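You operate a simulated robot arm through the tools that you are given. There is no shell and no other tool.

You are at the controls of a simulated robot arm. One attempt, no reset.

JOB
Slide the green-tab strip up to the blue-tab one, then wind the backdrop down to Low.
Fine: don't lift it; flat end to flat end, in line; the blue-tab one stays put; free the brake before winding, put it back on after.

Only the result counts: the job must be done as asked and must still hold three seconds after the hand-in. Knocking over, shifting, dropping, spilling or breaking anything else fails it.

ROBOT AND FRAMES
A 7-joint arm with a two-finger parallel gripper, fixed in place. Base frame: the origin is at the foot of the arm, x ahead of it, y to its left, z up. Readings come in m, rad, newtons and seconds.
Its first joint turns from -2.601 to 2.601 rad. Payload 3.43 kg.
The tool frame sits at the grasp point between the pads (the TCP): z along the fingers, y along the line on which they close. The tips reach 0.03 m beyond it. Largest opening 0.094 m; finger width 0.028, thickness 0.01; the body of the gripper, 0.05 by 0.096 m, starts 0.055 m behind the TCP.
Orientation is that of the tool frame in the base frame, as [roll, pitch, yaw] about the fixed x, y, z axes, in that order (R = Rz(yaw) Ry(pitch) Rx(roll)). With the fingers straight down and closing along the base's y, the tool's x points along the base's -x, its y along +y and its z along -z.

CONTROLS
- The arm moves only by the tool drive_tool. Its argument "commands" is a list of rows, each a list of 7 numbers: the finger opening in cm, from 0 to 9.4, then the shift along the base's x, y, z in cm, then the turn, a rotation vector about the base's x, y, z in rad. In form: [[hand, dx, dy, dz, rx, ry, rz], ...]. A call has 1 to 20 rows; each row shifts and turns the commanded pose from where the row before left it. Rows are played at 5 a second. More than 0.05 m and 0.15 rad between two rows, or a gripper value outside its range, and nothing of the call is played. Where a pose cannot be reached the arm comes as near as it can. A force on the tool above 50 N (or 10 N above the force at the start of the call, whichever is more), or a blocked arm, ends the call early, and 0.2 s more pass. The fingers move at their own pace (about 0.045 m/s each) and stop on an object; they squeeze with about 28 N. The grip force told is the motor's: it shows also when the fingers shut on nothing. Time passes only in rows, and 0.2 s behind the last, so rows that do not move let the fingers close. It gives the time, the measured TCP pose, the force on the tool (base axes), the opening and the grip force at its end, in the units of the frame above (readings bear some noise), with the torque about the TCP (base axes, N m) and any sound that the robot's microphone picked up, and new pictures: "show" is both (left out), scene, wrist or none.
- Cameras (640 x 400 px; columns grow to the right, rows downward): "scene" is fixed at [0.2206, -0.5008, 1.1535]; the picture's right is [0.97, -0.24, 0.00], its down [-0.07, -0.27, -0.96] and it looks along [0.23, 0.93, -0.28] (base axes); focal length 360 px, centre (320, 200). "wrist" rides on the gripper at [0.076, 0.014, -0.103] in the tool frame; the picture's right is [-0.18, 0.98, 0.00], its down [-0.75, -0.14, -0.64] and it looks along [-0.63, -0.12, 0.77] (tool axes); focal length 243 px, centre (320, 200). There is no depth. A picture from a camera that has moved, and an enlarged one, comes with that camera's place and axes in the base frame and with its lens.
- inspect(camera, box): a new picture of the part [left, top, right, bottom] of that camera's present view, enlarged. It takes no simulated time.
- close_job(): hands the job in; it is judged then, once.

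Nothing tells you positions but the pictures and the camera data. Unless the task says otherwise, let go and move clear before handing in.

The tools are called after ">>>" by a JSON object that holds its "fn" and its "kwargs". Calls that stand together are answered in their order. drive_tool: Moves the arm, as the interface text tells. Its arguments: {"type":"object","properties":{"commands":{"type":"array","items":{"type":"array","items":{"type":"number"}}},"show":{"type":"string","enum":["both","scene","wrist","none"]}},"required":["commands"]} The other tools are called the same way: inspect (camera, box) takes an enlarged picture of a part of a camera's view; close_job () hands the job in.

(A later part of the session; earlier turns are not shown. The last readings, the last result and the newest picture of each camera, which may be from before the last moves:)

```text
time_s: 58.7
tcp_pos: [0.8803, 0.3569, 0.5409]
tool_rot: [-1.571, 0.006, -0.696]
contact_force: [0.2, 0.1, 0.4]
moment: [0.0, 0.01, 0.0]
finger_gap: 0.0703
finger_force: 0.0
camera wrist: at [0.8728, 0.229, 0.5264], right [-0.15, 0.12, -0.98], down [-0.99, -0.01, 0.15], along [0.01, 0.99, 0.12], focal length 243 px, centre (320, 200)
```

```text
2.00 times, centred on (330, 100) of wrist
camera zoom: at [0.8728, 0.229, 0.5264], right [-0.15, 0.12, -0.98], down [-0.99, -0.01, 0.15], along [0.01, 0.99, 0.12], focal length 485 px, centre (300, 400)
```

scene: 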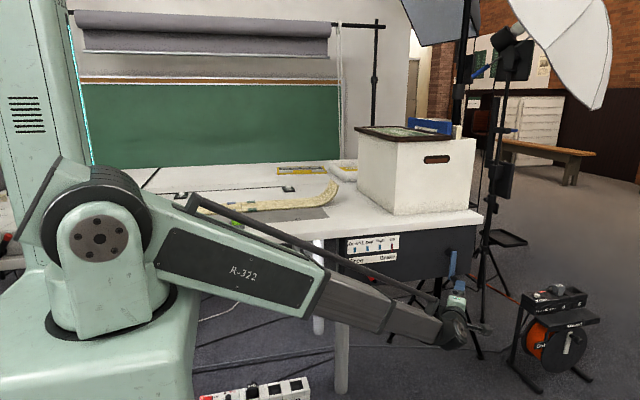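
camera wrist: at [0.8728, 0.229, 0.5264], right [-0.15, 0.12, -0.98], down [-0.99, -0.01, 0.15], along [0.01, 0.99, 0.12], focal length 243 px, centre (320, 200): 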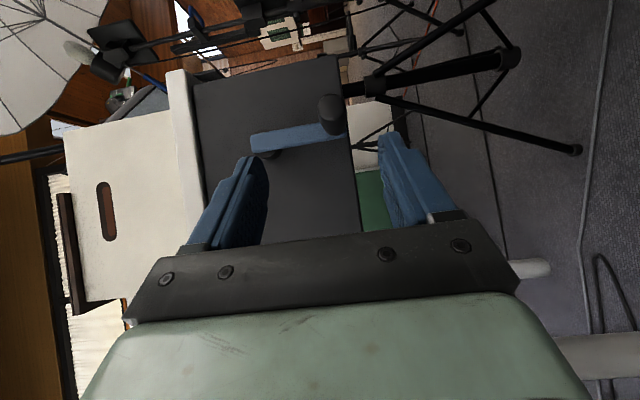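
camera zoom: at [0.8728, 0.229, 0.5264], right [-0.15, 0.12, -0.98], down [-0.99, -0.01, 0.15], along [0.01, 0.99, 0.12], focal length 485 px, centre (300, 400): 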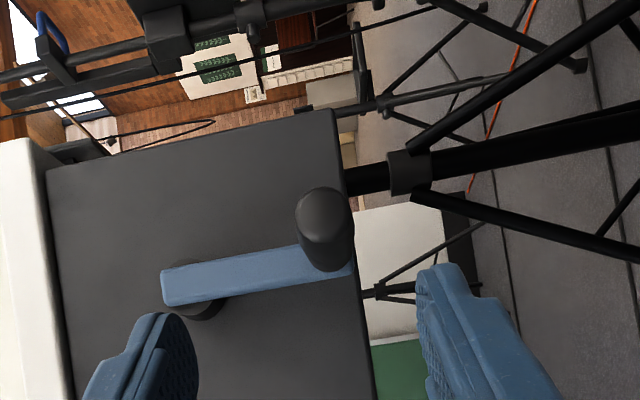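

Lined up well. I'll advance onto the handle and grip it.

>>> {"fn": "drive_tool", "kwargs": {"commands": [[7, 1.6, 2.2, -0.3, 0, 0, 0], [7, 1.6, 2.2, -0.3, 0, 0, 0], [7, 1.6, 2.2, -0.2, 0, 0, 0], [7, 1.5, 2.2, 0, 0, 0, 0], [5, 0, 0, 0, 0, 0, 0], [3.5, 0, 0, 0, 0, 0, 0], [3.5, 0, 0, 0, 0, 0, 0]]}}

>>> {"fn": "inspect", "kwargs": {"camera": "wrist", "box": [200, 60, 440, 240]}}

```text
time_s: 60.3
tcp_pos: [0.9417, 0.4483, 0.5336]
tool_rot: [-1.572, 0.005, -0.697]
contact_force: [0.4, 0.4, -2.7]
moment: [0.06, 0.06, -0.02]
finger_gap: 0.0366
finger_force: 1.3
camera wrist: at [0.935, 0.32, 0.5195], right [-0.15, 0.12, -0.98], down [-0.99, -0.01, 0.15], along [0.01, 0.99, 0.12], focal length 243 px, centre (320, 200)
```

scene: 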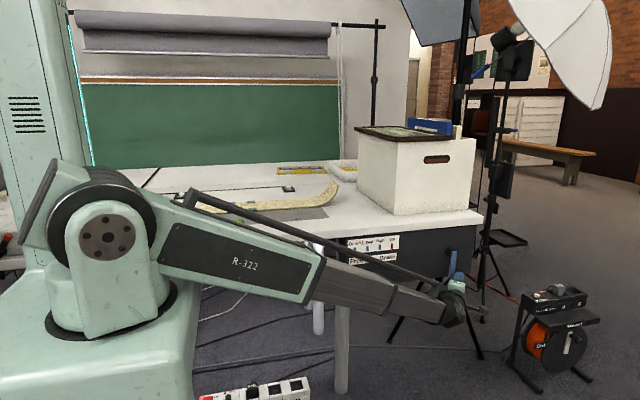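
wrist: 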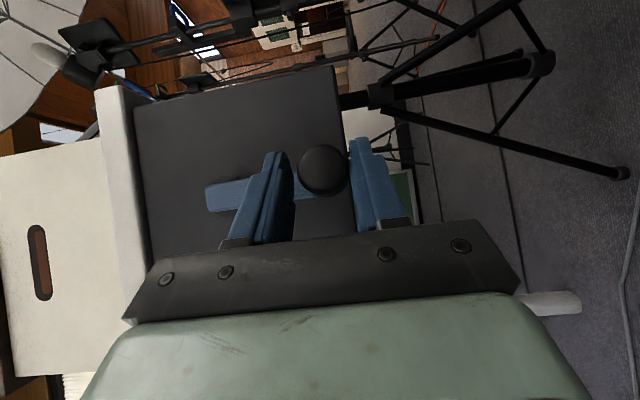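

```text
2.22 times, centred on (320, 150) of wrist
camera zoom: at [0.935, 0.32, 0.5195], right [-0.15, 0.12, -0.98], down [-0.99, -0.01, 0.15], along [0.01, 0.99, 0.12], focal length 539 px, centre (320, 311)
```

zoom: 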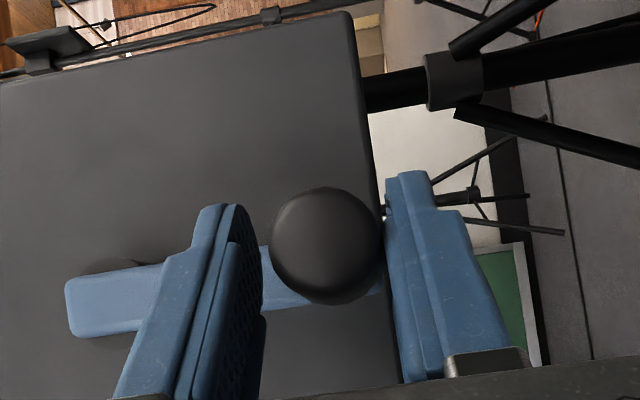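

The lower finger is just touching. I'll centre in z and grip.

>>> {"fn": "drive_tool", "kwargs": {"commands": [[3.5, 0.4, 0, -0.5, 0, 0, 0], [2, 0, 0, 0, 0, 0, 0], [1.5, 0, 0, 0, 0, 0, 0], [1.5, 0, 0, 0, 0, 0, 0]], "show": "none"}}

```text
time_s: 61.3
tcp_pos: [0.9454, 0.4478, 0.5299]
tool_rot: [-1.568, 0.005, -0.696]
contact_force: [6.2, 2.8, 15.0]
moment: [-0.13, -0.06, 0.12]
finger_gap: 0.0289
finger_force: 45.0
```

The grip is firm. I'll test a small turn of the crank (bottom toward the left) and watch the pointer.

>>> {"fn": "drive_tool", "kwargs": {"commands": [[1.5, -0.7, 0, 0.05, 0, 0, 0], [1.5, -0.67, 0, 0.07, 0, 0, 0], [1.5, -0.67, 0, 0.15, 0, 0, 0], [1.5, -0.66, 0, 0.21, 0, 0, 0], [1.5, 0, 0, 0, 0, 0, 0]]}}

>>> {"fn": "inspect", "kwargs": {"camera": "scene", "box": [330, 220, 490, 330]}}

>>> {"fn": "inspect", "kwargs": {"camera": "wrist", "box": [200, 60, 440, 240]}}

```text
time_s: 62.5
tcp_pos: [0.9168, 0.4463, 0.5294]
tool_rot: [-1.572, 0.004, -0.695]
contact_force: [-2.0, -0.5, 3.0]
moment: [-0.03, -0.11, 0.44]
finger_gap: 0.0232
finger_force: 29.6
camera wrist: at [0.91, 0.3174, 0.5162], right [-0.15, 0.12, -0.98], down [-0.99, -0.01, 0.15], along [0.01, 0.99, 0.12], focal length 243 px, centre (320, 200)
```

scene: 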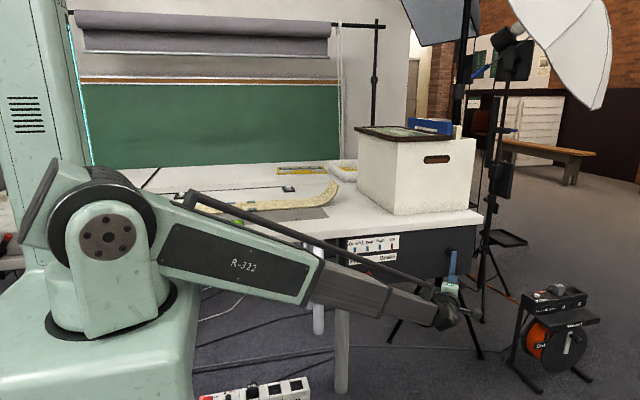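
wrist: 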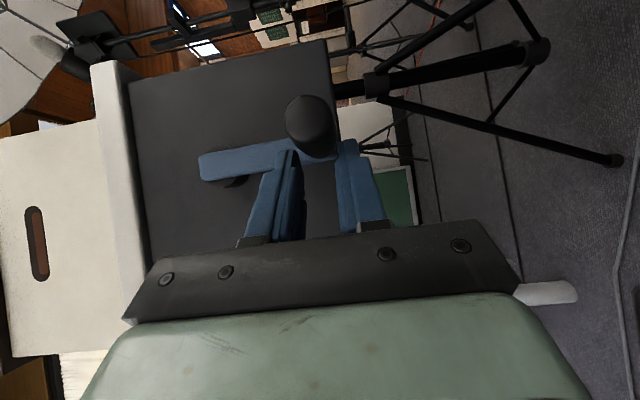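

```text
3.64 times, centred on (410, 275) of scene
camera zoom: at [0.2206, -0.5008, 1.1535], right [0.97, -0.24, 0.0], down [-0.07, -0.27, -0.96], along [0.23, 0.93, -0.28], focal length 1309 px, centre (-7, -73)
```

zoom: 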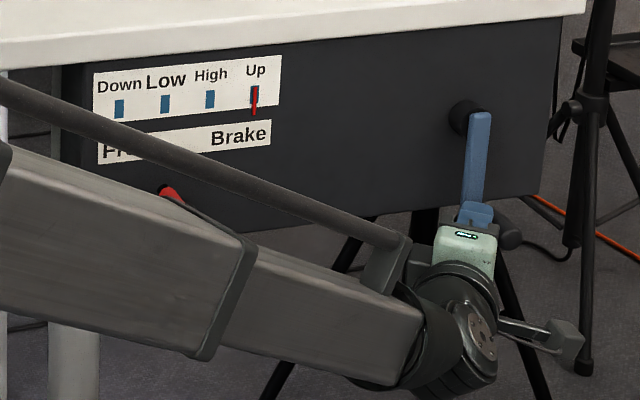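

```text
2.22 times, centred on (320, 150) of wrist
camera zoom: at [0.91, 0.3174, 0.5162], right [-0.15, 0.12, -0.98], down [-0.99, -0.01, 0.15], along [0.01, 0.99, 0.12], focal length 539 px, centre (320, 311)
```

zoom: 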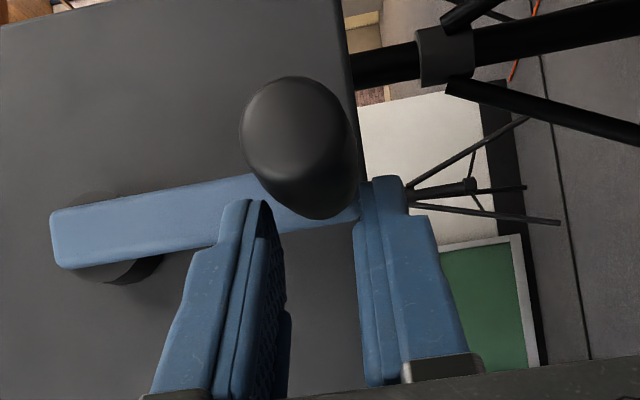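

The grip slipped and the crank didn't turn that way. That is probably the end stop at Up, so I'll regrip and try the other direction.

>>> {"fn": "drive_tool", "kwargs": {"commands": [[5, 0, 0, 0, 0, 0, 0], [5, 1.5, 0.1, 0, 0, 0, 0], [5, 1.7, 0.1, 0, 0, 0, 0], [5, 0, 0, 0, 0, 0, 0], [1.5, 0, 0, 0, 0, 0, 0], [1.5, 0, 0, 0, 0, 0, 0], [1.5, 0, 0, 0, 0, 0, 0]], "show": "wrist"}}

>>> {"fn": "inspect", "kwargs": {"camera": "wrist", "box": [200, 60, 440, 240]}}

```text
time_s: 64.1
tcp_pos: [0.9524, 0.4477, 0.5298]
tool_rot: [-1.573, 0.005, -0.698]
contact_force: [-0.3, 1.5, -12.4]
moment: [0.12, 0.01, 0.03]
finger_gap: 0.029
finger_force: 44.8
camera wrist: at [0.9435, 0.3201, 0.5162], right [-0.15, 0.12, -0.98], down [-0.99, -0.01, 0.15], along [0.01, 0.99, 0.12], focal length 243 px, centre (320, 200)
```

wrist: 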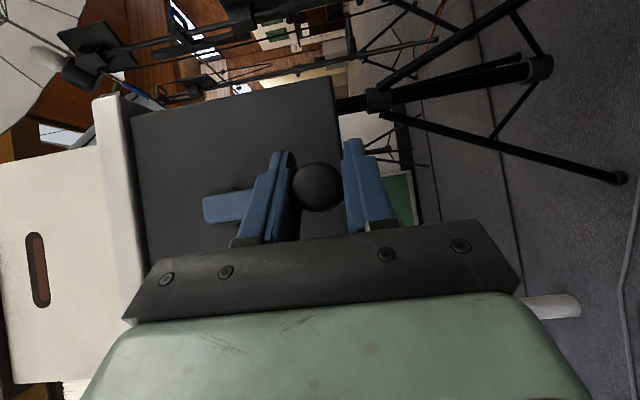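

```text
2.22 times, centred on (320, 150) of wrist
camera zoom: at [0.9435, 0.3201, 0.5162], right [-0.15, 0.12, -0.98], down [-0.99, -0.01, 0.15], along [0.01, 0.99, 0.12], focal length 539 px, centre (320, 311)
```

zoom: 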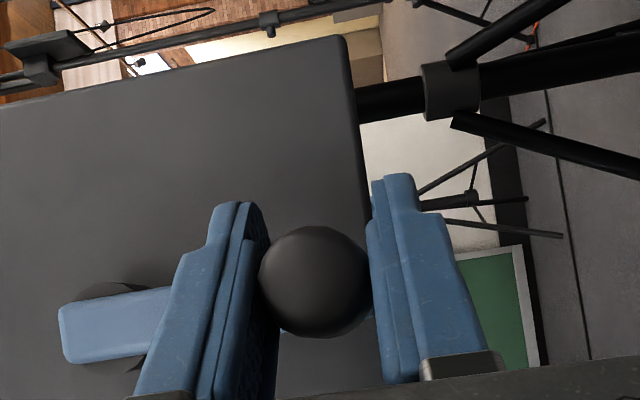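

Gripped again. Now I'll try turning the other way (bottom toward the right).

>>> {"fn": "drive_tool", "kwargs": {"commands": [[1.5, 0.5, 0, 0.02, 0, 0, 0], [1.5, 0.5, 0, 0.06, 0, 0, 0], [1.5, 0.5, 0, 0.1, 0, 0, 0], [1.5, 0.5, 0, 0.14, 0, 0, 0], [1.5, 0, 0, 0, 0, 0, 0]], "show": "wrist"}}

>>> {"fn": "inspect", "kwargs": {"camera": "scene", "box": [330, 220, 490, 330]}}

>>> {"fn": "inspect", "kwargs": {"camera": "wrist", "box": [200, 60, 440, 240]}}

```text
time_s: 65.3
tcp_pos: [0.97, 0.4483, 0.5319]
tool_rot: [-1.573, 0.005, -0.697]
contact_force: [4.6, -1.3, -16.1]
moment: [0.3, -0.01, 0.17]
finger_gap: 0.0291
finger_force: 44.7
camera wrist: at [0.9633, 0.3201, 0.5186], right [-0.15, 0.12, -0.98], down [-0.99, -0.01, 0.15], along [0.01, 0.99, 0.12], focal length 243 px, centre (320, 200)
```

wrist: 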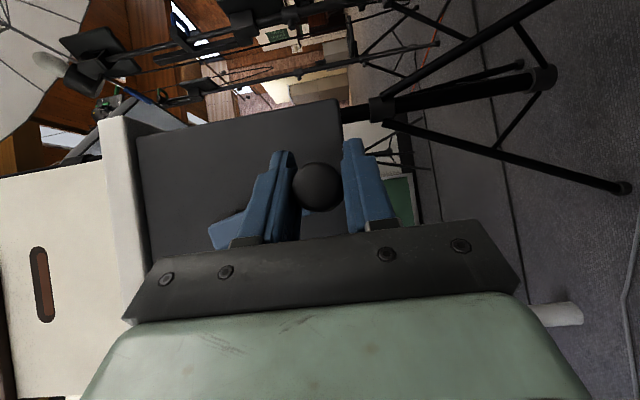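

```text
3.64 times, centred on (410, 275) of scene
camera zoom: at [0.2206, -0.5008, 1.1535], right [0.97, -0.24, 0.0], down [-0.07, -0.27, -0.96], along [0.23, 0.93, -0.28], focal length 1309 px, centre (-7, -73)
```

zoom: 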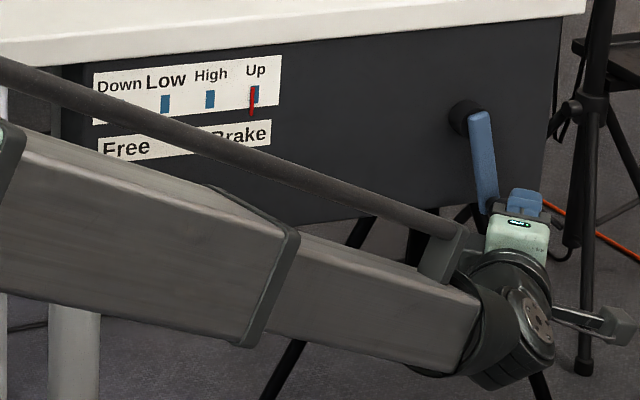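

```text
2.22 times, centred on (320, 150) of wrist
camera zoom: at [0.9633, 0.3201, 0.5186], right [-0.15, 0.12, -0.98], down [-0.99, -0.01, 0.15], along [0.01, 0.99, 0.12], focal length 539 px, centre (320, 311)
```

zoom: 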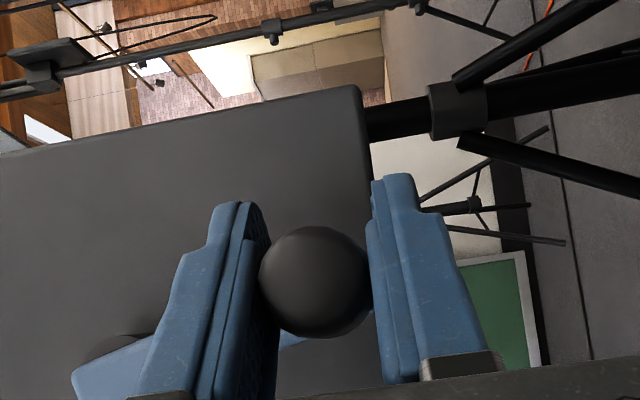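

It turns this way, and the pointer has moved slightly left toward High. I'll keep following the arc in small steps and use the forces to refine the circle.

>>> {"fn": "drive_tool", "kwargs": {"commands": [[1.5, 0.5, 0, 0.12, 0, 0, 0], [1.5, 0.5, 0, 0.16, 0, 0, 0], [1.5, 0.5, 0, 0.2, 0, 0, 0], [1.5, 0, 0, 0, 0, 0, 0]], "show": "none"}}

>>> {"fn": "inspect", "kwargs": {"camera": "scene", "box": [340, 230, 410, 270]}}

>>> {"fn": "inspect", "kwargs": {"camera": "scene", "box": [430, 230, 490, 290]}}

```text
time_s: 66.3
tcp_pos: [0.9867, 0.4481, 0.5382]
tool_rot: [-1.573, 0.007, -0.696]
contact_force: [6.7, -1.9, -17.8]
moment: [0.38, 0.0, 0.13]
finger_gap: 0.029
finger_force: 44.9
```

```text
9.14 times, centred on (375, 250) of scene
camera zoom: at [0.2206, -0.5008, 1.1535], right [0.97, -0.24, 0.0], down [-0.07, -0.27, -0.96], along [0.23, 0.93, -0.28], focal length 3291 px, centre (-183, -257)
```

zoom: 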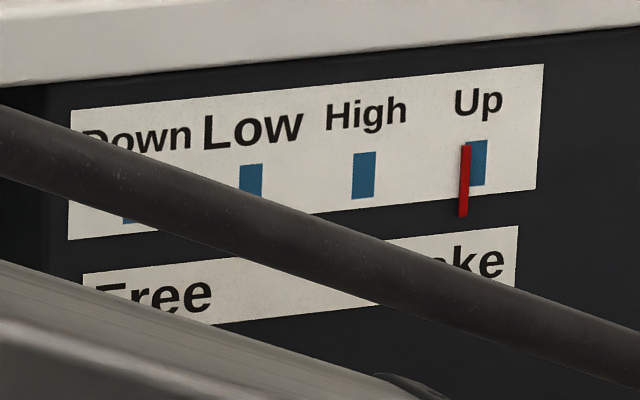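

```text
6.67 times, centred on (460, 260) of scene
camera zoom: at [0.2206, -0.5008, 1.1535], right [0.97, -0.24, 0.0], down [-0.07, -0.27, -0.96], along [0.23, 0.93, -0.28], focal length 2400 px, centre (-613, -200)
```

zoom: 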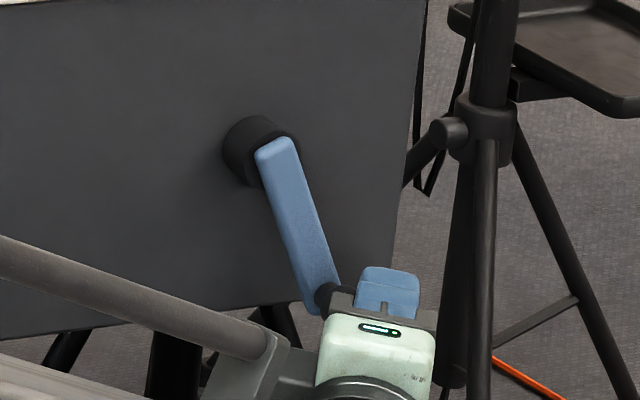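

The pointer moves about 0.1 notch per 27°, so Low needs roughly 500° of turning. The radius should be slightly larger than I used, so I'm continuing with about 0.0795.

>>> {"fn": "drive_tool", "kwargs": {"commands": [[1.5, 0.55, 0, 0.2, 0, 0, 0], [1.5, 0.5, 0, 0.28, 0, 0, 0], [1.5, 0.5, 0, 0.36, 0, 0, 0], [1.5, 0.49, 0, 0.48, 0, 0, 0], [1.5, 0.49, 0, 0.5, 0, 0, 0], [1.5, 0, 0, 0, 0, 0, 0]], "show": "wrist"}}

```text
time_s: 67.7
tcp_pos: [1.0101, 0.4484, 0.5562]
tool_rot: [-1.575, 0.007, -0.698]
contact_force: [22.0, 0.1, -20.1]
moment: [0.47, 0.01, 0.71]
finger_gap: 0.029
finger_force: 45.1
camera wrist: at [1.0036, 0.3201, 0.542], right [-0.15, 0.12, -0.98], down [-0.99, -0.01, 0.15], along [0.01, 0.99, 0.12], focal length 243 px, centre (320, 200)
```

wrist: 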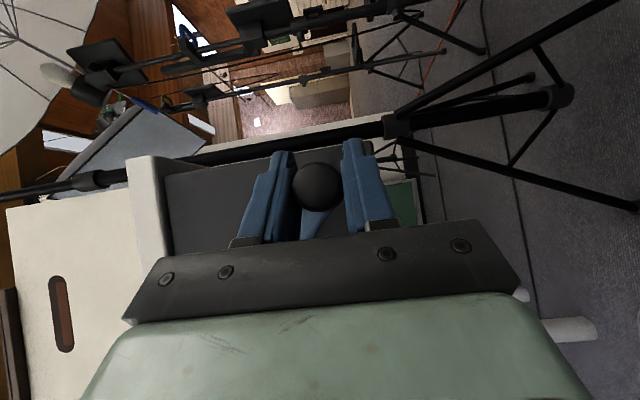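

The reaction is pushing outward (about 30 N), so the true radius is nearer 0.084. I'll adjust outward and continue.

>>> {"fn": "drive_tool", "kwargs": {"commands": [[1.5, 0.45, 0, 0.2, 0, 0, 0], [1.5, 0.4, 0, 0.35, 0, 0, 0], [1.5, 0.4, 0, 0.4, 0, 0, 0], [1.5, 0.36, 0, 0.6, 0, 0, 0], [1.5, 0.34, 0, 0.65, 0, 0, 0], [1.5, 0, 0, 0, 0, 0, 0]], "show": "none"}}

>>> {"fn": "inspect", "kwargs": {"camera": "scene", "box": [430, 230, 490, 290]}}

>>> {"fn": "inspect", "kwargs": {"camera": "wrist", "box": [200, 60, 440, 240]}}

```text
time_s: 69.1
tcp_pos: [1.028, 0.4489, 0.5812]
tool_rot: [-1.569, 0.004, -0.695]
contact_force: [-22.0, -16.7, 8.9]
moment: [-0.06, 0.02, -0.03]
finger_gap: 0.0293
finger_force: 45.3
```

```text
6.67 times, centred on (460, 260) of scene
camera zoom: at [0.2206, -0.5008, 1.1535], right [0.97, -0.24, 0.0], down [-0.07, -0.27, -0.96], along [0.23, 0.93, -0.28], focal length 2400 px, centre (-613, -200)
```

zoom: 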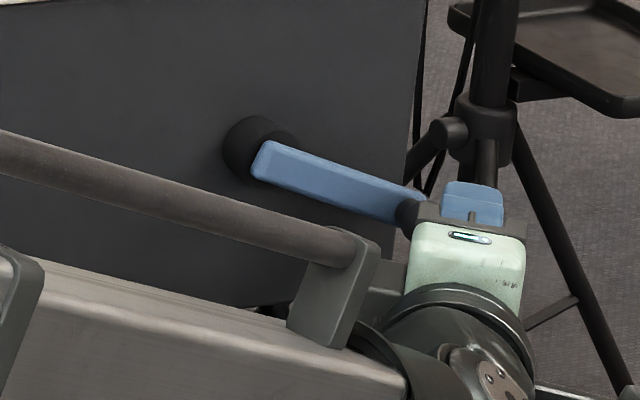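

```text
2.22 times, centred on (320, 150) of wrist
camera zoom: at [1.0211, 0.3201, 0.567], right [-0.14, 0.12, -0.98], down [-0.99, -0.01, 0.14], along [0.01, 0.99, 0.12], focal length 539 px, centre (320, 311)
```

zoom: 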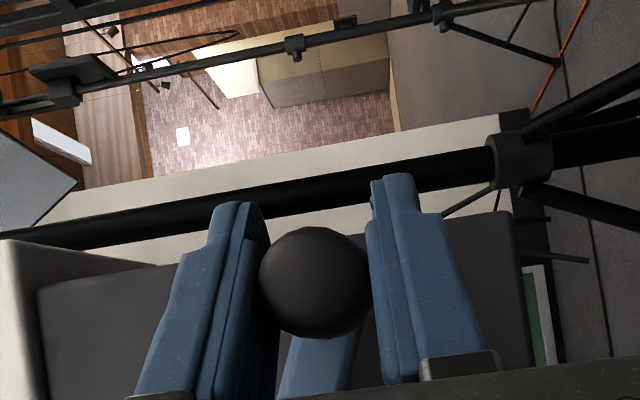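

The fit now gives a circle centre of (0.953, 0.607) and a radius of 0.078. I'll continue up the right side.

>>> {"fn": "drive_tool", "kwargs": {"commands": [[1.5, 0.02, 0, 0.65, 0, 0, 0], [1.5, 0.02, 0, 0.65, 0, 0, 0], [1.5, 0.09, 0, 0.67, 0, 0, 0], [1.5, 0.03, 0, 0.68, 0, 0, 0], [1.5, -0.03, 0, 0.68, 0, 0, 0], [1.5, -0.09, 0, 0.67, 0, 0, 0], [1.5, 0, 0, 0, 0, 0, 0]], "show": "wrist"}}

>>> {"fn": "inspect", "kwargs": {"camera": "scene", "box": [340, 230, 490, 290]}}

```text
time_s: 70.7
tcp_pos: [1.0306, 0.4486, 0.62]
tool_rot: [-1.573, 0.007, -0.697]
contact_force: [38.5, 3.0, 0.9]
moment: [-0.02, -0.02, 0.48]
finger_gap: 0.0293
finger_force: 44.7
camera wrist: at [1.0235, 0.3199, 0.6047], right [-0.15, 0.12, -0.98], down [-0.99, -0.01, 0.15], along [0.01, 0.99, 0.12], focal length 243 px, centre (320, 200)
```

wrist: 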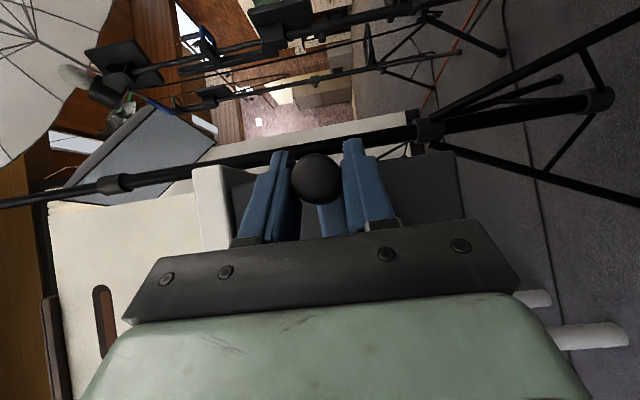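

```text
4.27 times, centred on (415, 260) of scene
camera zoom: at [0.2206, -0.5008, 1.1535], right [0.97, -0.24, 0.0], down [-0.07, -0.27, -0.96], along [0.23, 0.93, -0.28], focal length 1536 px, centre (-85, -56)
```

zoom: 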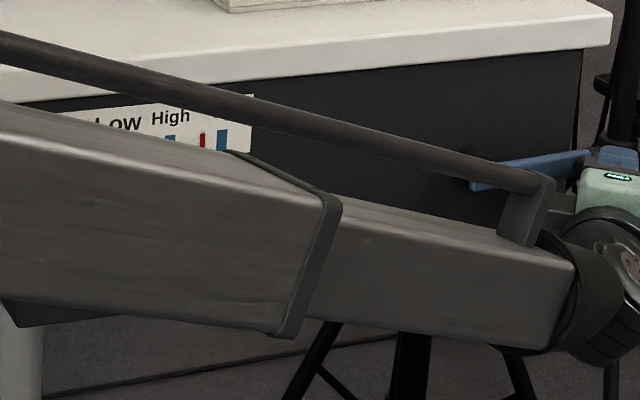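

The pointer is at about 0.38 notch. I'll continue over the upper-right, easing outward slightly.

>>> {"fn": "drive_tool", "kwargs": {"commands": [[1.5, 0.1, 0, 0.6, 0, 0, 0], [1.5, 0.02, 0, 0.75, 0, 0, 0], [1.5, -0.25, 0, 0.64, 0, 0, 0], [1.5, -0.33, 0, 0.61, 0, 0, 0], [1.5, 0, 0, 0, 0, 0, 0]], "show": "none"}}

```text
time_s: 71.9
tcp_pos: [1.0248, 0.4491, 0.6464]
tool_rot: [-1.57, 0.005, -0.696]
contact_force: [8.3, -12.3, 4.4]
moment: [-0.04, -0.01, 0.67]
finger_gap: 0.0288
finger_force: 45.5
```

>>> {"fn": "drive_tool", "kwargs": {"commands": [[1.5, -0.44, 0, 0.58, 0, 0, 0], [1.5, -0.47, 0, 0.56, 0, 0, 0], [1.5, -0.48, 0, 0.5, 0, 0, 0], [1.5, -0.5, 0, 0.47, 0, 0, 0], [1.5, 0, 0, 0, 0, 0, 0]], "show": "none"}}

```text
time_s: 73.1
tcp_pos: [1.0054, 0.448, 0.6668]
tool_rot: [-1.569, 0.007, -0.694]
contact_force: [33.3, 2.9, 28.4]
moment: [-0.19, -0.32, 0.15]
finger_gap: 0.0294
finger_force: 44.7
```

The outward reaction means the effective radius is about 0.081 here. I'm correcting outward and continuing over the top.

>>> {"fn": "drive_tool", "kwargs": {"commands": [[1.5, -0.25, 0, 0.6, 0, 0, 0], [1.5, -0.55, 0, 0.5, 0, 0, 0], [1.5, -0.6, 0, 0.34, 0, 0, 0], [1.5, -0.64, 0, 0.28, 0, 0, 0], [1.5, 0, 0, 0, 0, 0, 0]], "show": "none"}}

```text
time_s: 74.3
tcp_pos: [0.9854, 0.4487, 0.6815]
tool_rot: [-1.574, 0.004, -0.694]
contact_force: [-18.3, -2.0, -22.6]
moment: [-0.57, 0.43, -0.62]
finger_gap: 0.0247
finger_force: 45.5
```

The finger gap changed, so I'll check how the grip looks.

>>> {"fn": "inspect", "kwargs": {"camera": "wrist", "box": [200, 60, 440, 240]}}

>>> {"fn": "inspect", "kwargs": {"camera": "scene", "box": [400, 210, 500, 290]}}

```text
2.22 times, centred on (320, 150) of wrist
camera zoom: at [0.9787, 0.3205, 0.6673], right [-0.15, 0.12, -0.98], down [-0.99, -0.01, 0.15], along [0.01, 0.99, 0.12], focal length 539 px, centre (320, 311)
```

zoom: 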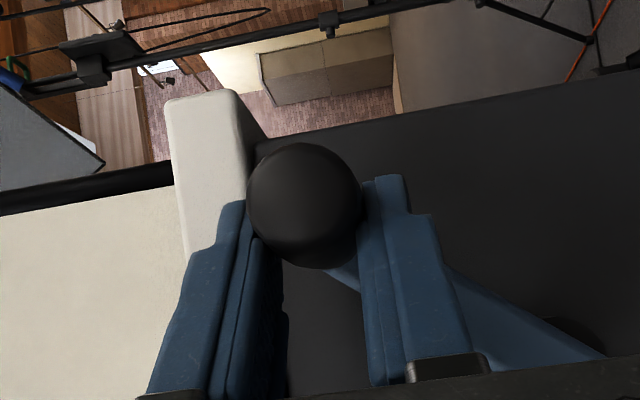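

```text
5.00 times, centred on (450, 250) of scene
camera zoom: at [0.2206, -0.5008, 1.1535], right [0.97, -0.24, 0.0], down [-0.07, -0.27, -0.96], along [0.23, 0.93, -0.28], focal length 1800 px, centre (-330, -50)
```

zoom: 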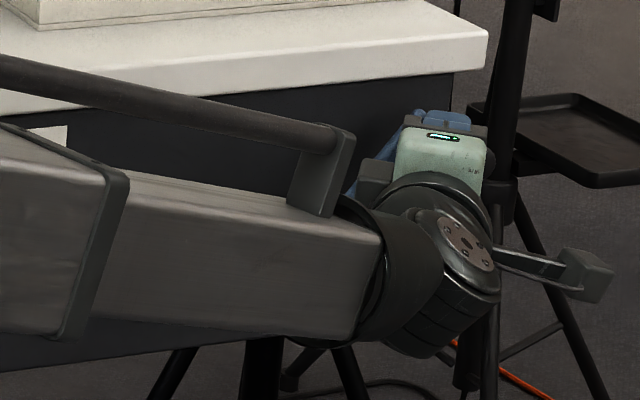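

The handle slipped toward the fingertips. A refit over all the data gives a TCP circle centred at (0.9535, 0.6095) with radius 0.080. I'll open, re-centre on the handle (near 55°), and regrip.

>>> {"fn": "drive_tool", "kwargs": {"commands": [[5, 0, 0, 0, 0, 0, 0], [5, 0, 0, 0, 0, 0, 0], [5, 0.7, 0, -0.3, 0, 0, 0], [5, 0.65, 0, -0.3, 0, 0, 0], [5, 0, 0, 0, 0, 0, 0]], "show": "none"}}

>>> {"fn": "inspect", "kwargs": {"camera": "wrist", "box": [200, 60, 440, 240]}}

```text
time_s: 75.5
tcp_pos: [0.9999, 0.4487, 0.6766]
tool_rot: [-1.571, 0.005, -0.695]
contact_force: [-0.1, 0.0, 0.1]
moment: [0.04, 0.01, -0.01]
finger_gap: 0.0499
finger_force: 0.0
```

```text
2.22 times, centred on (320, 150) of wrist
camera zoom: at [0.9925, 0.3201, 0.6627], right [-0.15, 0.12, -0.98], down [-0.99, -0.01, 0.15], along [0.01, 0.99, 0.12], focal length 539 px, centre (320, 311)
```

zoom: 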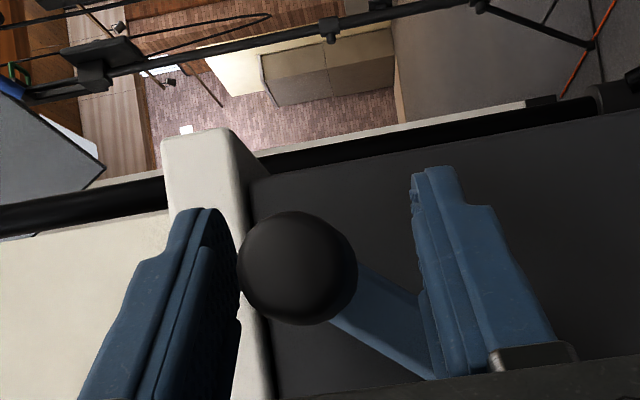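

The handle is at about (1.002, 0.679), which fits a circle centred at (0.950, 0.613) with radius 0.084. I'll re-centre, grip, and continue.

>>> {"fn": "drive_tool", "kwargs": {"commands": [[5, 0.2, 0, 0.3, 0, 0, 0], [2, 0, 0, 0, 0, 0, 0], [1.5, 0, 0, 0, 0, 0, 0], [1.5, 0, 0, 0, 0, 0, 0]], "show": "none"}}

>>> {"fn": "drive_tool", "kwargs": {"commands": [[1.5, -0.45, 0, 0.36, 0, 0, 0], [1.5, -0.5, 0, 0.3, 0, 0, 0], [1.5, -0.6, 0, 0.3, 0, 0, 0], [1.5, 0, 0, 0, 0, 0, 0]], "show": "none"}}

>>> {"fn": "inspect", "kwargs": {"camera": "wrist", "box": [200, 60, 440, 240]}}

```text
time_s: 76.5
tcp_pos: [1.0013, 0.4484, 0.6804]
tool_rot: [-1.569, 0.005, -0.696]
contact_force: [2.8, 0.8, 12.5]
moment: [-0.17, -0.02, 0.1]
finger_gap: 0.0293
finger_force: 43.6
```

```text
time_s: 77.5
tcp_pos: [0.9854, 0.4486, 0.6915]
tool_rot: [-1.572, 0.006, -0.694]
contact_force: [1.4, -5.6, 3.3]
moment: [-0.08, -0.01, -0.58]
finger_gap: 0.0292
finger_force: 44.4
```

```text
2.22 times, centred on (320, 150) of wrist
camera zoom: at [0.9786, 0.3199, 0.677], right [-0.15, 0.12, -0.98], down [-0.99, -0.01, 0.15], along [0.01, 0.99, 0.12], focal length 539 px, centre (320, 311)
```

zoom: 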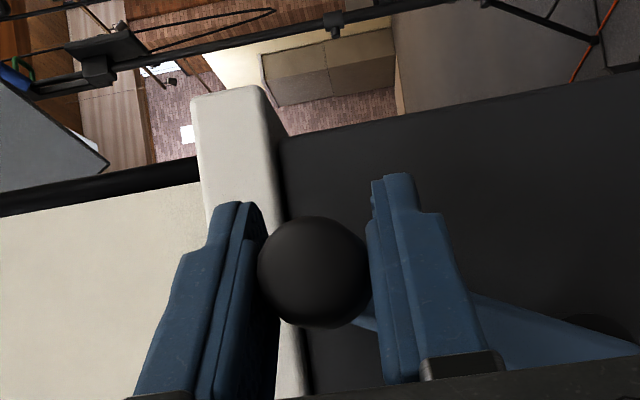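

Forces are small now and the fit is good (centre (0.951, 0.6138), radius 0.0848). I'm continuing over the top.

>>> {"fn": "drive_tool", "kwargs": {"commands": [[1.5, -0.68, 0, 0.25, 0, 0, 0], [1.5, -0.71, 0, 0.2, 0, 0, 0], [1.5, -0.73, 0, 0.15, 0, 0, 0], [1.5, -0.73, 0, 0.08, 0, 0, 0], [1.5, 0, 0, 0, 0, 0, 0]], "show": "none"}}

>>> {"fn": "inspect", "kwargs": {"camera": "wrist", "box": [200, 60, 440, 240]}}

>>> {"fn": "inspect", "kwargs": {"camera": "scene", "box": [340, 230, 410, 270]}}

```text
time_s: 78.7
tcp_pos: [0.9565, 0.4475, 0.699]
tool_rot: [-1.57, 0.006, -0.694]
contact_force: [1.5, -3.9, 22.6]
moment: [-0.27, -0.03, 0.07]
finger_gap: 0.0293
finger_force: 45.4
```

```text
2.22 times, centred on (320, 150) of wrist
camera zoom: at [0.9497, 0.32, 0.6852], right [-0.14, 0.12, -0.98], down [-0.99, -0.01, 0.14], along [0.01, 0.99, 0.12], focal length 539 px, centre (320, 311)
```

zoom: 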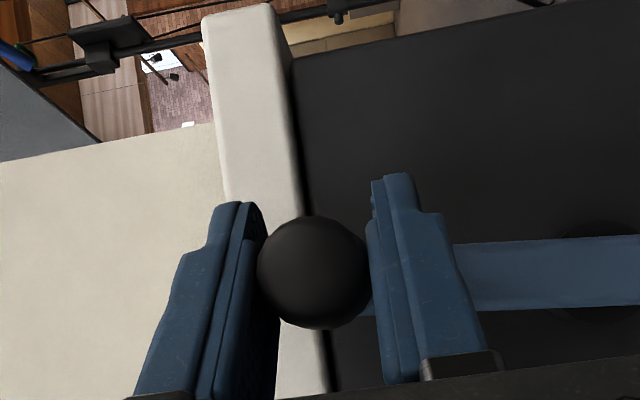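

```text
9.14 times, centred on (375, 250) of scene
camera zoom: at [0.2206, -0.5008, 1.1535], right [0.97, -0.24, 0.0], down [-0.07, -0.27, -0.96], along [0.23, 0.93, -0.28], focal length 3291 px, centre (-183, -257)
```

zoom: 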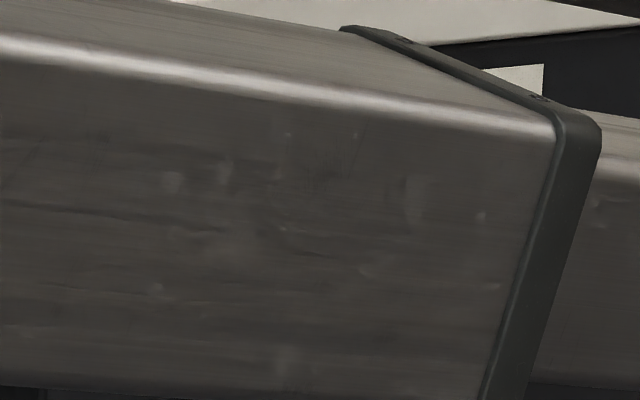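

>>> {"fn": "drive_tool", "kwargs": {"commands": [[1.5, -0.72, 0, 0.15, 0, 0, 0], [1.5, -0.73, 0, 0.02, 0, 0, 0], [1.5, -0.73, 0, -0.1, 0, 0, 0], [1.5, -0.73, 0, -0.18, 0, 0, 0], [1.5, 0, 0, 0, 0, 0, 0]], "show": "none"}}

>>> {"fn": "drive_tool", "kwargs": {"commands": [[1.5, -0.7, 0, -0.24, 0, 0, 0], [1.5, -0.69, 0, -0.3, 0, 0, 0], [1.5, -0.66, 0, -0.36, 0, 0, 0], [1.5, -0.62, 0, -0.41, 0, 0, 0], [1.5, 0, 0, 0, 0, 0, 0]], "show": "none"}}

>>> {"fn": "inspect", "kwargs": {"camera": "wrist", "box": [200, 60, 440, 240]}}

```text
time_s: 79.9
tcp_pos: [0.9284, 0.4486, 0.697]
tool_rot: [-1.568, 0.007, -0.698]
contact_force: [-9.1, -28.0, 27.3]
moment: [-0.27, -0.1, -0.14]
finger_gap: 0.0293
finger_force: 44.7
```

```text
time_s: 81.1
tcp_pos: [0.9014, 0.4492, 0.6841]
tool_rot: [-1.569, 0.003, -0.694]
contact_force: [-22.3, -9.7, 25.0]
moment: [-0.31, 0.0, -0.28]
finger_gap: 0.0293
finger_force: 44.6
```

```text
2.22 times, centred on (320, 150) of wrist
camera zoom: at [0.8943, 0.3203, 0.6699], right [-0.14, 0.12, -0.98], down [-0.99, -0.01, 0.14], along [0.0, 0.99, 0.12], focal length 539 px, centre (320, 311)
```

zoom: 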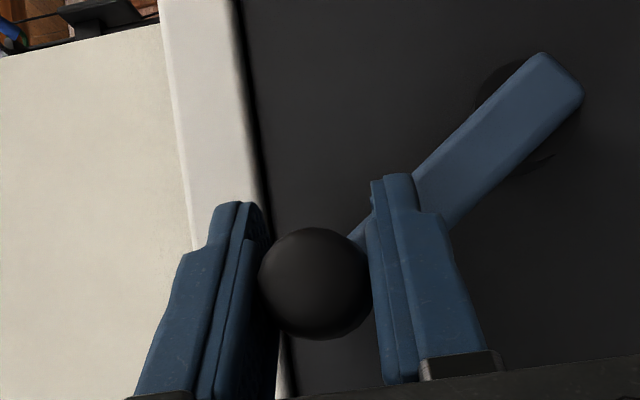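

The grip is holding well. I'm continuing down the left side with a slightly larger radius.

>>> {"fn": "drive_tool", "kwargs": {"commands": [[1.5, -0.7, 0, -0.32, 0, 0, 0], [1.5, -0.62, 0, -0.44, 0, 0, 0], [1.5, -0.5, 0, -0.56, 0, 0, 0], [1.5, -0.45, 0, -0.61, 0, 0, 0], [1.5, 0, 0, 0, 0, 0, 0]], "show": "none"}}

>>> {"fn": "drive_tool", "kwargs": {"commands": [[1.5, -0.39, 0, -0.64, 0, 0, 0], [1.5, -0.33, 0, -0.67, 0, 0, 0], [1.5, -0.27, 0, -0.7, 0, 0, 0], [1.5, -0.21, 0, -0.72, 0, 0, 0], [1.5, 0, 0, 0, 0, 0, 0]], "show": "none"}}

>>> {"fn": "inspect", "kwargs": {"camera": "wrist", "box": [200, 60, 440, 240]}}

>>> {"fn": "inspect", "kwargs": {"camera": "scene", "box": [330, 220, 490, 320]}}

```text
time_s: 82.3
tcp_pos: [0.8796, 0.4479, 0.6634]
tool_rot: [-1.572, 0.005, -0.699]
contact_force: [-7.8, -9.1, 3.5]
moment: [-0.08, -0.01, 0.31]
finger_gap: 0.0291
finger_force: 45.0
```

```text
time_s: 83.5
tcp_pos: [0.8677, 0.4491, 0.6359]
tool_rot: [-1.571, 0.007, -0.694]
contact_force: [-24.6, -13.3, 3.6]
moment: [0.03, 0.0, 0.0]
finger_gap: 0.0288
finger_force: 44.8
```

```text
2.22 times, centred on (320, 150) of wrist
camera zoom: at [0.8611, 0.3204, 0.6219], right [-0.15, 0.12, -0.98], down [-0.99, -0.01, 0.15], along [0.01, 0.99, 0.12], focal length 539 px, centre (320, 311)
```

zoom: 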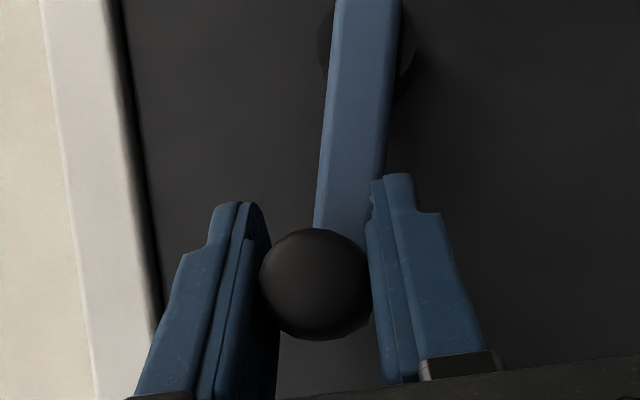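

```text
4.00 times, centred on (410, 270) of scene
camera zoom: at [0.2206, -0.5008, 1.1535], right [0.97, -0.24, 0.0], down [-0.07, -0.27, -0.96], along [0.23, 0.93, -0.28], focal length 1440 px, centre (-40, -80)
```

zoom: 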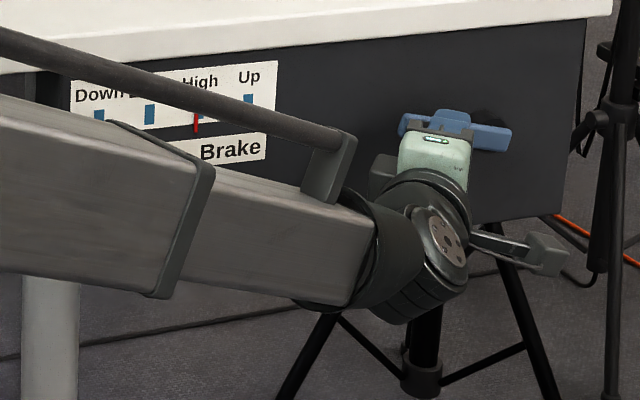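

>>> {"fn": "inspect", "kwargs": {"camera": "scene", "box": [340, 230, 400, 265]}}

```text
10.67 times, centred on (370, 248) of scene
camera zoom: at [0.2206, -0.5008, 1.1535], right [0.97, -0.24, 0.0], down [-0.07, -0.27, -0.96], along [0.23, 0.93, -0.28], focal length 3839 px, centre (-213, -307)
```

zoom: 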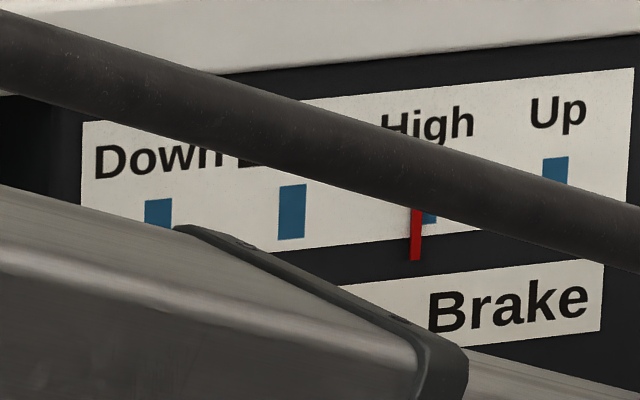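

The pointer is just past High, about 1.05 notches after about 256°. Roughly another 235° is needed, so I'm continuing around the lower left.

>>> {"fn": "drive_tool", "kwargs": {"commands": [[1.5, -0.25, 0, -0.74, 0, 0, 0], [1.5, -0.2, 0, -0.75, 0, 0, 0], [1.5, 0, 0, -0.75, 0, 0, 0], [1.5, 0.03, 0, -0.75, 0, 0, 0], [1.5, 0, 0, 0, 0, 0, 0]], "show": "none"}}

>>> {"fn": "drive_tool", "kwargs": {"commands": [[1.5, 0.11, 0, -0.74, 0, 0, 0], [1.5, 0.17, 0, -0.74, 0, 0, 0], [1.5, 0.25, 0, -0.71, 0, 0, 0], [1.5, 0.3, 0, -0.7, 0, 0, 0], [1.5, 0, 0, 0, 0, 0, 0]], "show": "none"}}

>>> {"fn": "inspect", "kwargs": {"camera": "wrist", "box": [200, 60, 440, 240]}}

```text
time_s: 84.7
tcp_pos: [0.8662, 0.4496, 0.6057]
tool_rot: [-1.571, 0.008, -0.701]
contact_force: [22.2, -10.5, 1.5]
moment: [0.0, 0.01, 0.27]
finger_gap: 0.0288
finger_force: 45.0
```

```text
time_s: 85.9
tcp_pos: [0.8713, 0.448, 0.5781]
tool_rot: [-1.568, 0.005, -0.694]
contact_force: [37.6, 7.0, 19.2]
moment: [-0.25, -0.03, 0.56]
finger_gap: 0.0288
finger_force: 44.5
```

```text
2.22 times, centred on (320, 150) of wrist
camera zoom: at [0.8643, 0.3204, 0.5634], right [-0.14, 0.12, -0.98], down [-0.99, -0.01, 0.14], along [0.01, 0.99, 0.12], focal length 539 px, centre (320, 311)
```

zoom: 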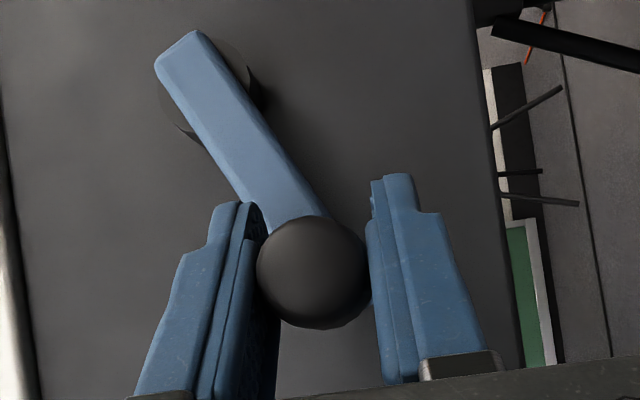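

The reaction is now inward, so I'll trim the radius to about 0.0845 and continue toward the bottom.

>>> {"fn": "drive_tool", "kwargs": {"commands": [[1.5, 0.65, 0, -0.5, 0, 0, 0], [1.5, 0.6, 0, -0.58, 0, 0, 0], [1.5, 0.47, 0, -0.56, 0, 0, 0], [1.5, 0.48, 0, -0.56, 0, 0, 0], [1.5, 0, 0, 0, 0, 0, 0]], "show": "none"}}

>>> {"fn": "drive_tool", "kwargs": {"commands": [[1.5, 0.54, 0, -0.5, 0, 0, 0], [1.5, 0.58, 0, -0.45, 0, 0, 0], [1.5, 0.62, 0, -0.4, 0, 0, 0], [1.5, 0.66, 0, -0.34, 0, 0, 0], [1.5, 0, 0, 0, 0, 0, 0]], "show": "none"}}

>>> {"fn": "inspect", "kwargs": {"camera": "wrist", "box": [200, 60, 440, 240]}}

>>> {"fn": "inspect", "kwargs": {"camera": "scene", "box": [340, 230, 400, 265]}}

```text
time_s: 87.1
tcp_pos: [0.8918, 0.4493, 0.5521]
tool_rot: [-1.577, 0.005, -0.694]
contact_force: [-32.2, -18.6, -35.9]
moment: [0.52, 0.06, -0.44]
finger_gap: 0.0293
finger_force: 44.7
```

```text
time_s: 88.3
tcp_pos: [0.9194, 0.4501, 0.5351]
tool_rot: [-1.573, 0.005, -0.697]
contact_force: [-8.5, 2.1, -34.1]
moment: [0.64, -0.03, 0.23]
finger_gap: 0.0292
finger_force: 44.4
```

```text
2.22 times, centred on (320, 150) of wrist
camera zoom: at [0.9115, 0.3211, 0.5223], right [-0.15, 0.12, -0.98], down [-0.99, -0.01, 0.15], along [0.01, 0.99, 0.12], focal length 539 px, centre (320, 311)
```

zoom: 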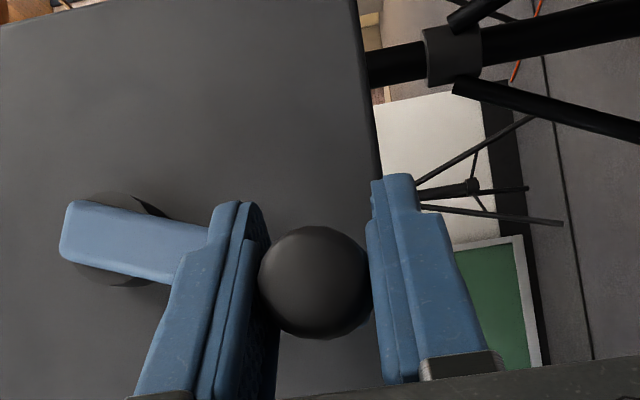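

```text
10.67 times, centred on (370, 248) of scene
camera zoom: at [0.2206, -0.5008, 1.1535], right [0.97, -0.24, 0.0], down [-0.07, -0.27, -0.96], along [0.23, 0.93, -0.28], focal length 3839 px, centre (-213, -307)
```

zoom: 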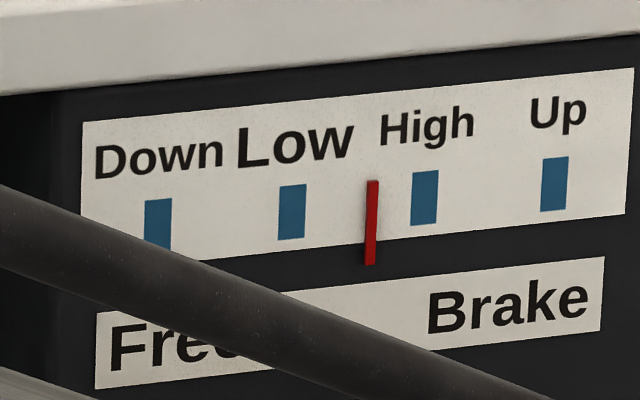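

The pointer is at about 1.39 notches. Roughly 148° more is needed, so I'm continuing through the bottom.

>>> {"fn": "drive_tool", "kwargs": {"commands": [[1.5, 0.7, 0, -0.4, 0, 0, 0], [1.5, 0.74, 0, -0.3, 0, 0, 0], [1.5, 0.8, 0, -0.12, 0, 0, 0], [1.5, 0.84, 0, -0.04, 0, 0, 0], [1.5, 0, 0, 0, 0, 0, 0]], "show": "none"}}

>>> {"fn": "drive_tool", "kwargs": {"commands": [[1.5, 0.75, 0, 0.03, 0, 0, 0], [1.5, 0.75, 0, 0.1, 0, 0, 0], [1.5, 0.73, 0, 0.17, 0, 0, 0], [1.5, 0.72, 0, 0.22, 0, 0, 0], [1.5, 0, 0, 0, 0, 0, 0]], "show": "none"}}

>>> {"fn": "inspect", "kwargs": {"camera": "wrist", "box": [200, 60, 440, 240]}}

```text
time_s: 89.5
tcp_pos: [0.9503, 0.4496, 0.5302]
tool_rot: [-1.571, 0.003, -0.697]
contact_force: [4.1, 8.1, -14.6]
moment: [0.3, -0.01, 0.26]
finger_gap: 0.0289
finger_force: 45.1
```

```text
time_s: 90.7
tcp_pos: [0.9784, 0.4503, 0.5347]
tool_rot: [-1.57, 0.004, -0.697]
contact_force: [0.9, 4.5, -2.8]
moment: [0.04, 0.06, 0.22]
finger_gap: 0.029
finger_force: 45.6
```

```text
2.22 times, centred on (320, 150) of wrist
camera zoom: at [0.9715, 0.3211, 0.5208], right [-0.14, 0.12, -0.98], down [-0.99, -0.01, 0.14], along [0.01, 0.99, 0.12], focal length 539 px, centre (320, 311)
```

zoom: 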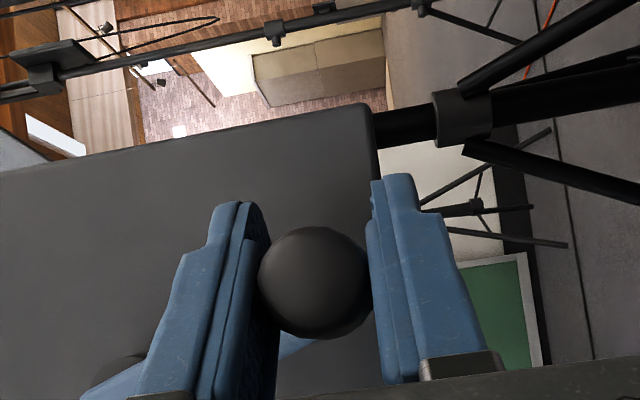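

Forces are nearly zero. I'm continuing up the right side.

>>> {"fn": "drive_tool", "kwargs": {"commands": [[1.5, 0.75, 0, 0.3, 0, 0, 0], [1.5, 0.7, 0, 0.34, 0, 0, 0], [1.5, 0.62, 0, 0.4, 0, 0, 0], [1.5, 0.59, 0, 0.44, 0, 0, 0], [1.5, 0, 0, 0, 0, 0, 0]], "show": "none"}}

>>> {"fn": "drive_tool", "kwargs": {"commands": [[1.5, 0.54, 0, 0.5, 0, 0, 0], [1.5, 0.51, 0, 0.55, 0, 0, 0], [1.5, 0.44, 0, 0.59, 0, 0, 0], [1.5, 0.4, 0, 0.62, 0, 0, 0], [1.5, 0, 0, 0, 0, 0, 0]], "show": "none"}}

>>> {"fn": "inspect", "kwargs": {"camera": "scene", "box": [340, 230, 400, 265]}}

>>> {"fn": "inspect", "kwargs": {"camera": "wrist", "box": [200, 60, 440, 240]}}

```text
time_s: 91.9
tcp_pos: [1.0047, 0.4496, 0.55]
tool_rot: [-1.571, 0.006, -0.696]
contact_force: [0.9, 3.4, -1.2]
moment: [-0.09, -0.01, 0.86]
finger_gap: 0.0291
finger_force: 44.8
```

```text
time_s: 93.1
tcp_pos: [1.0244, 0.4503, 0.5723]
tool_rot: [-1.572, 0.004, -0.696]
contact_force: [10.1, 5.7, -6.0]
moment: [0.07, -0.02, 0.02]
finger_gap: 0.0289
finger_force: 45.2
```

```text
10.67 times, centred on (370, 248) of scene
camera zoom: at [0.2206, -0.5008, 1.1535], right [0.97, -0.24, 0.0], down [-0.07, -0.27, -0.96], along [0.23, 0.93, -0.28], focal length 3839 px, centre (-213, -307)
```

zoom: 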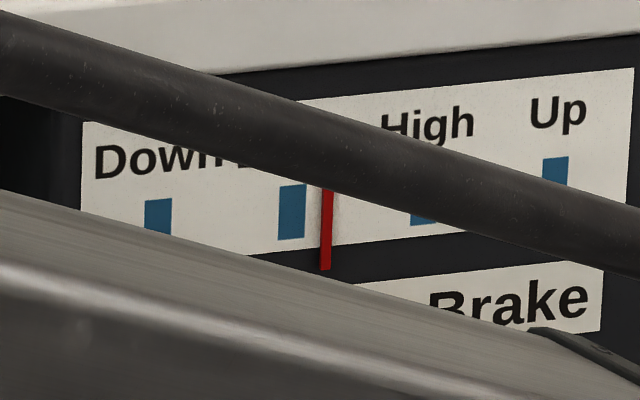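

```text
2.22 times, centred on (320, 150) of wrist
camera zoom: at [1.016, 0.321, 0.5577], right [-0.15, 0.12, -0.98], down [-0.99, -0.01, 0.15], along [0.01, 0.99, 0.12], focal length 539 px, centre (320, 311)
```

zoom: 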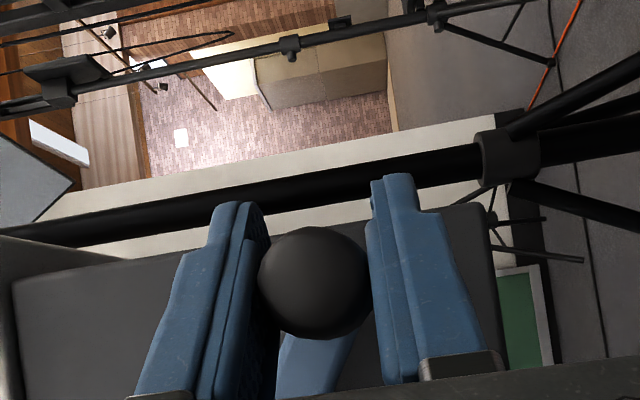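

The pointer is about 62° of turn short of Low. I'll advance about 50° and check.

>>> {"fn": "drive_tool", "kwargs": {"commands": [[1.5, 0.34, 0, 0.64, 0, 0, 0], [1.5, 0.3, 0, 0.68, 0, 0, 0], [1.5, 0.22, 0, 0.71, 0, 0, 0], [1.5, 0.16, 0, 0.72, 0, 0, 0], [1.5, 0, 0, 0, 0, 0, 0]], "show": "none"}}

>>> {"fn": "drive_tool", "kwargs": {"commands": [[1.5, 0.1, 0, 0.73, 0, 0, 0], [1.5, 0.03, 0, 0.74, 0, 0, 0], [1.5, -0.03, 0, 0.74, 0, 0, 0], [1.5, -0.1, 0, 0.73, 0, 0, 0], [1.5, 0, 0, 0, 0, 0, 0]], "show": "none"}}

>>> {"fn": "inspect", "kwargs": {"camera": "scene", "box": [340, 230, 400, 265]}}

>>> {"fn": "inspect", "kwargs": {"camera": "wrist", "box": [200, 60, 440, 240]}}

```text
time_s: 94.3
tcp_pos: [1.0334, 0.4487, 0.6]
tool_rot: [-1.572, 0.005, -0.695]
contact_force: [10.0, 13.3, -1.4]
moment: [0.02, 0.01, 0.11]
finger_gap: 0.029
finger_force: 44.7
```

```text
time_s: 95.5
tcp_pos: [1.034, 0.4485, 0.6294]
tool_rot: [-1.571, 0.006, -0.698]
contact_force: [29.4, 21.1, 5.6]
moment: [0.03, -0.03, 0.46]
finger_gap: 0.0291
finger_force: 44.7
```

```text
10.67 times, centred on (370, 248) of scene
camera zoom: at [0.2206, -0.5008, 1.1535], right [0.97, -0.24, 0.0], down [-0.07, -0.27, -0.96], along [0.23, 0.93, -0.28], focal length 3839 px, centre (-213, -307)
```

zoom: 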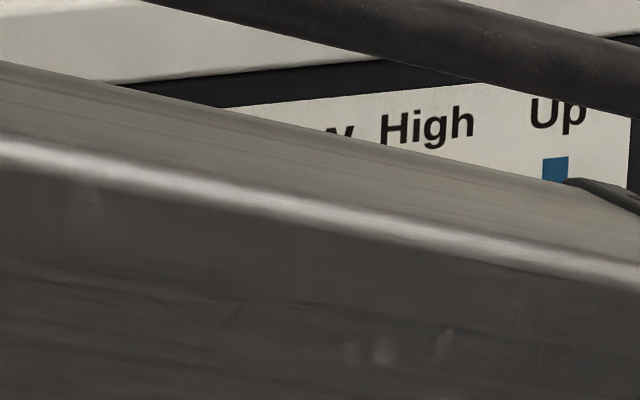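

```text
2.22 times, centred on (320, 150) of wrist
camera zoom: at [1.0264, 0.3208, 0.6154], right [-0.15, 0.12, -0.98], down [-0.99, -0.01, 0.15], along [0.01, 0.99, 0.12], focal length 539 px, centre (320, 311)
```

zoom: 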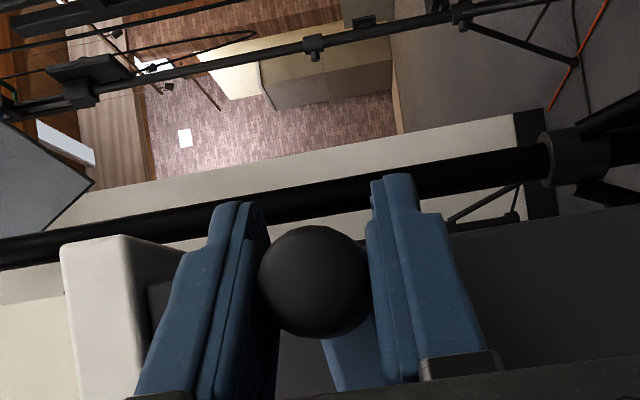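

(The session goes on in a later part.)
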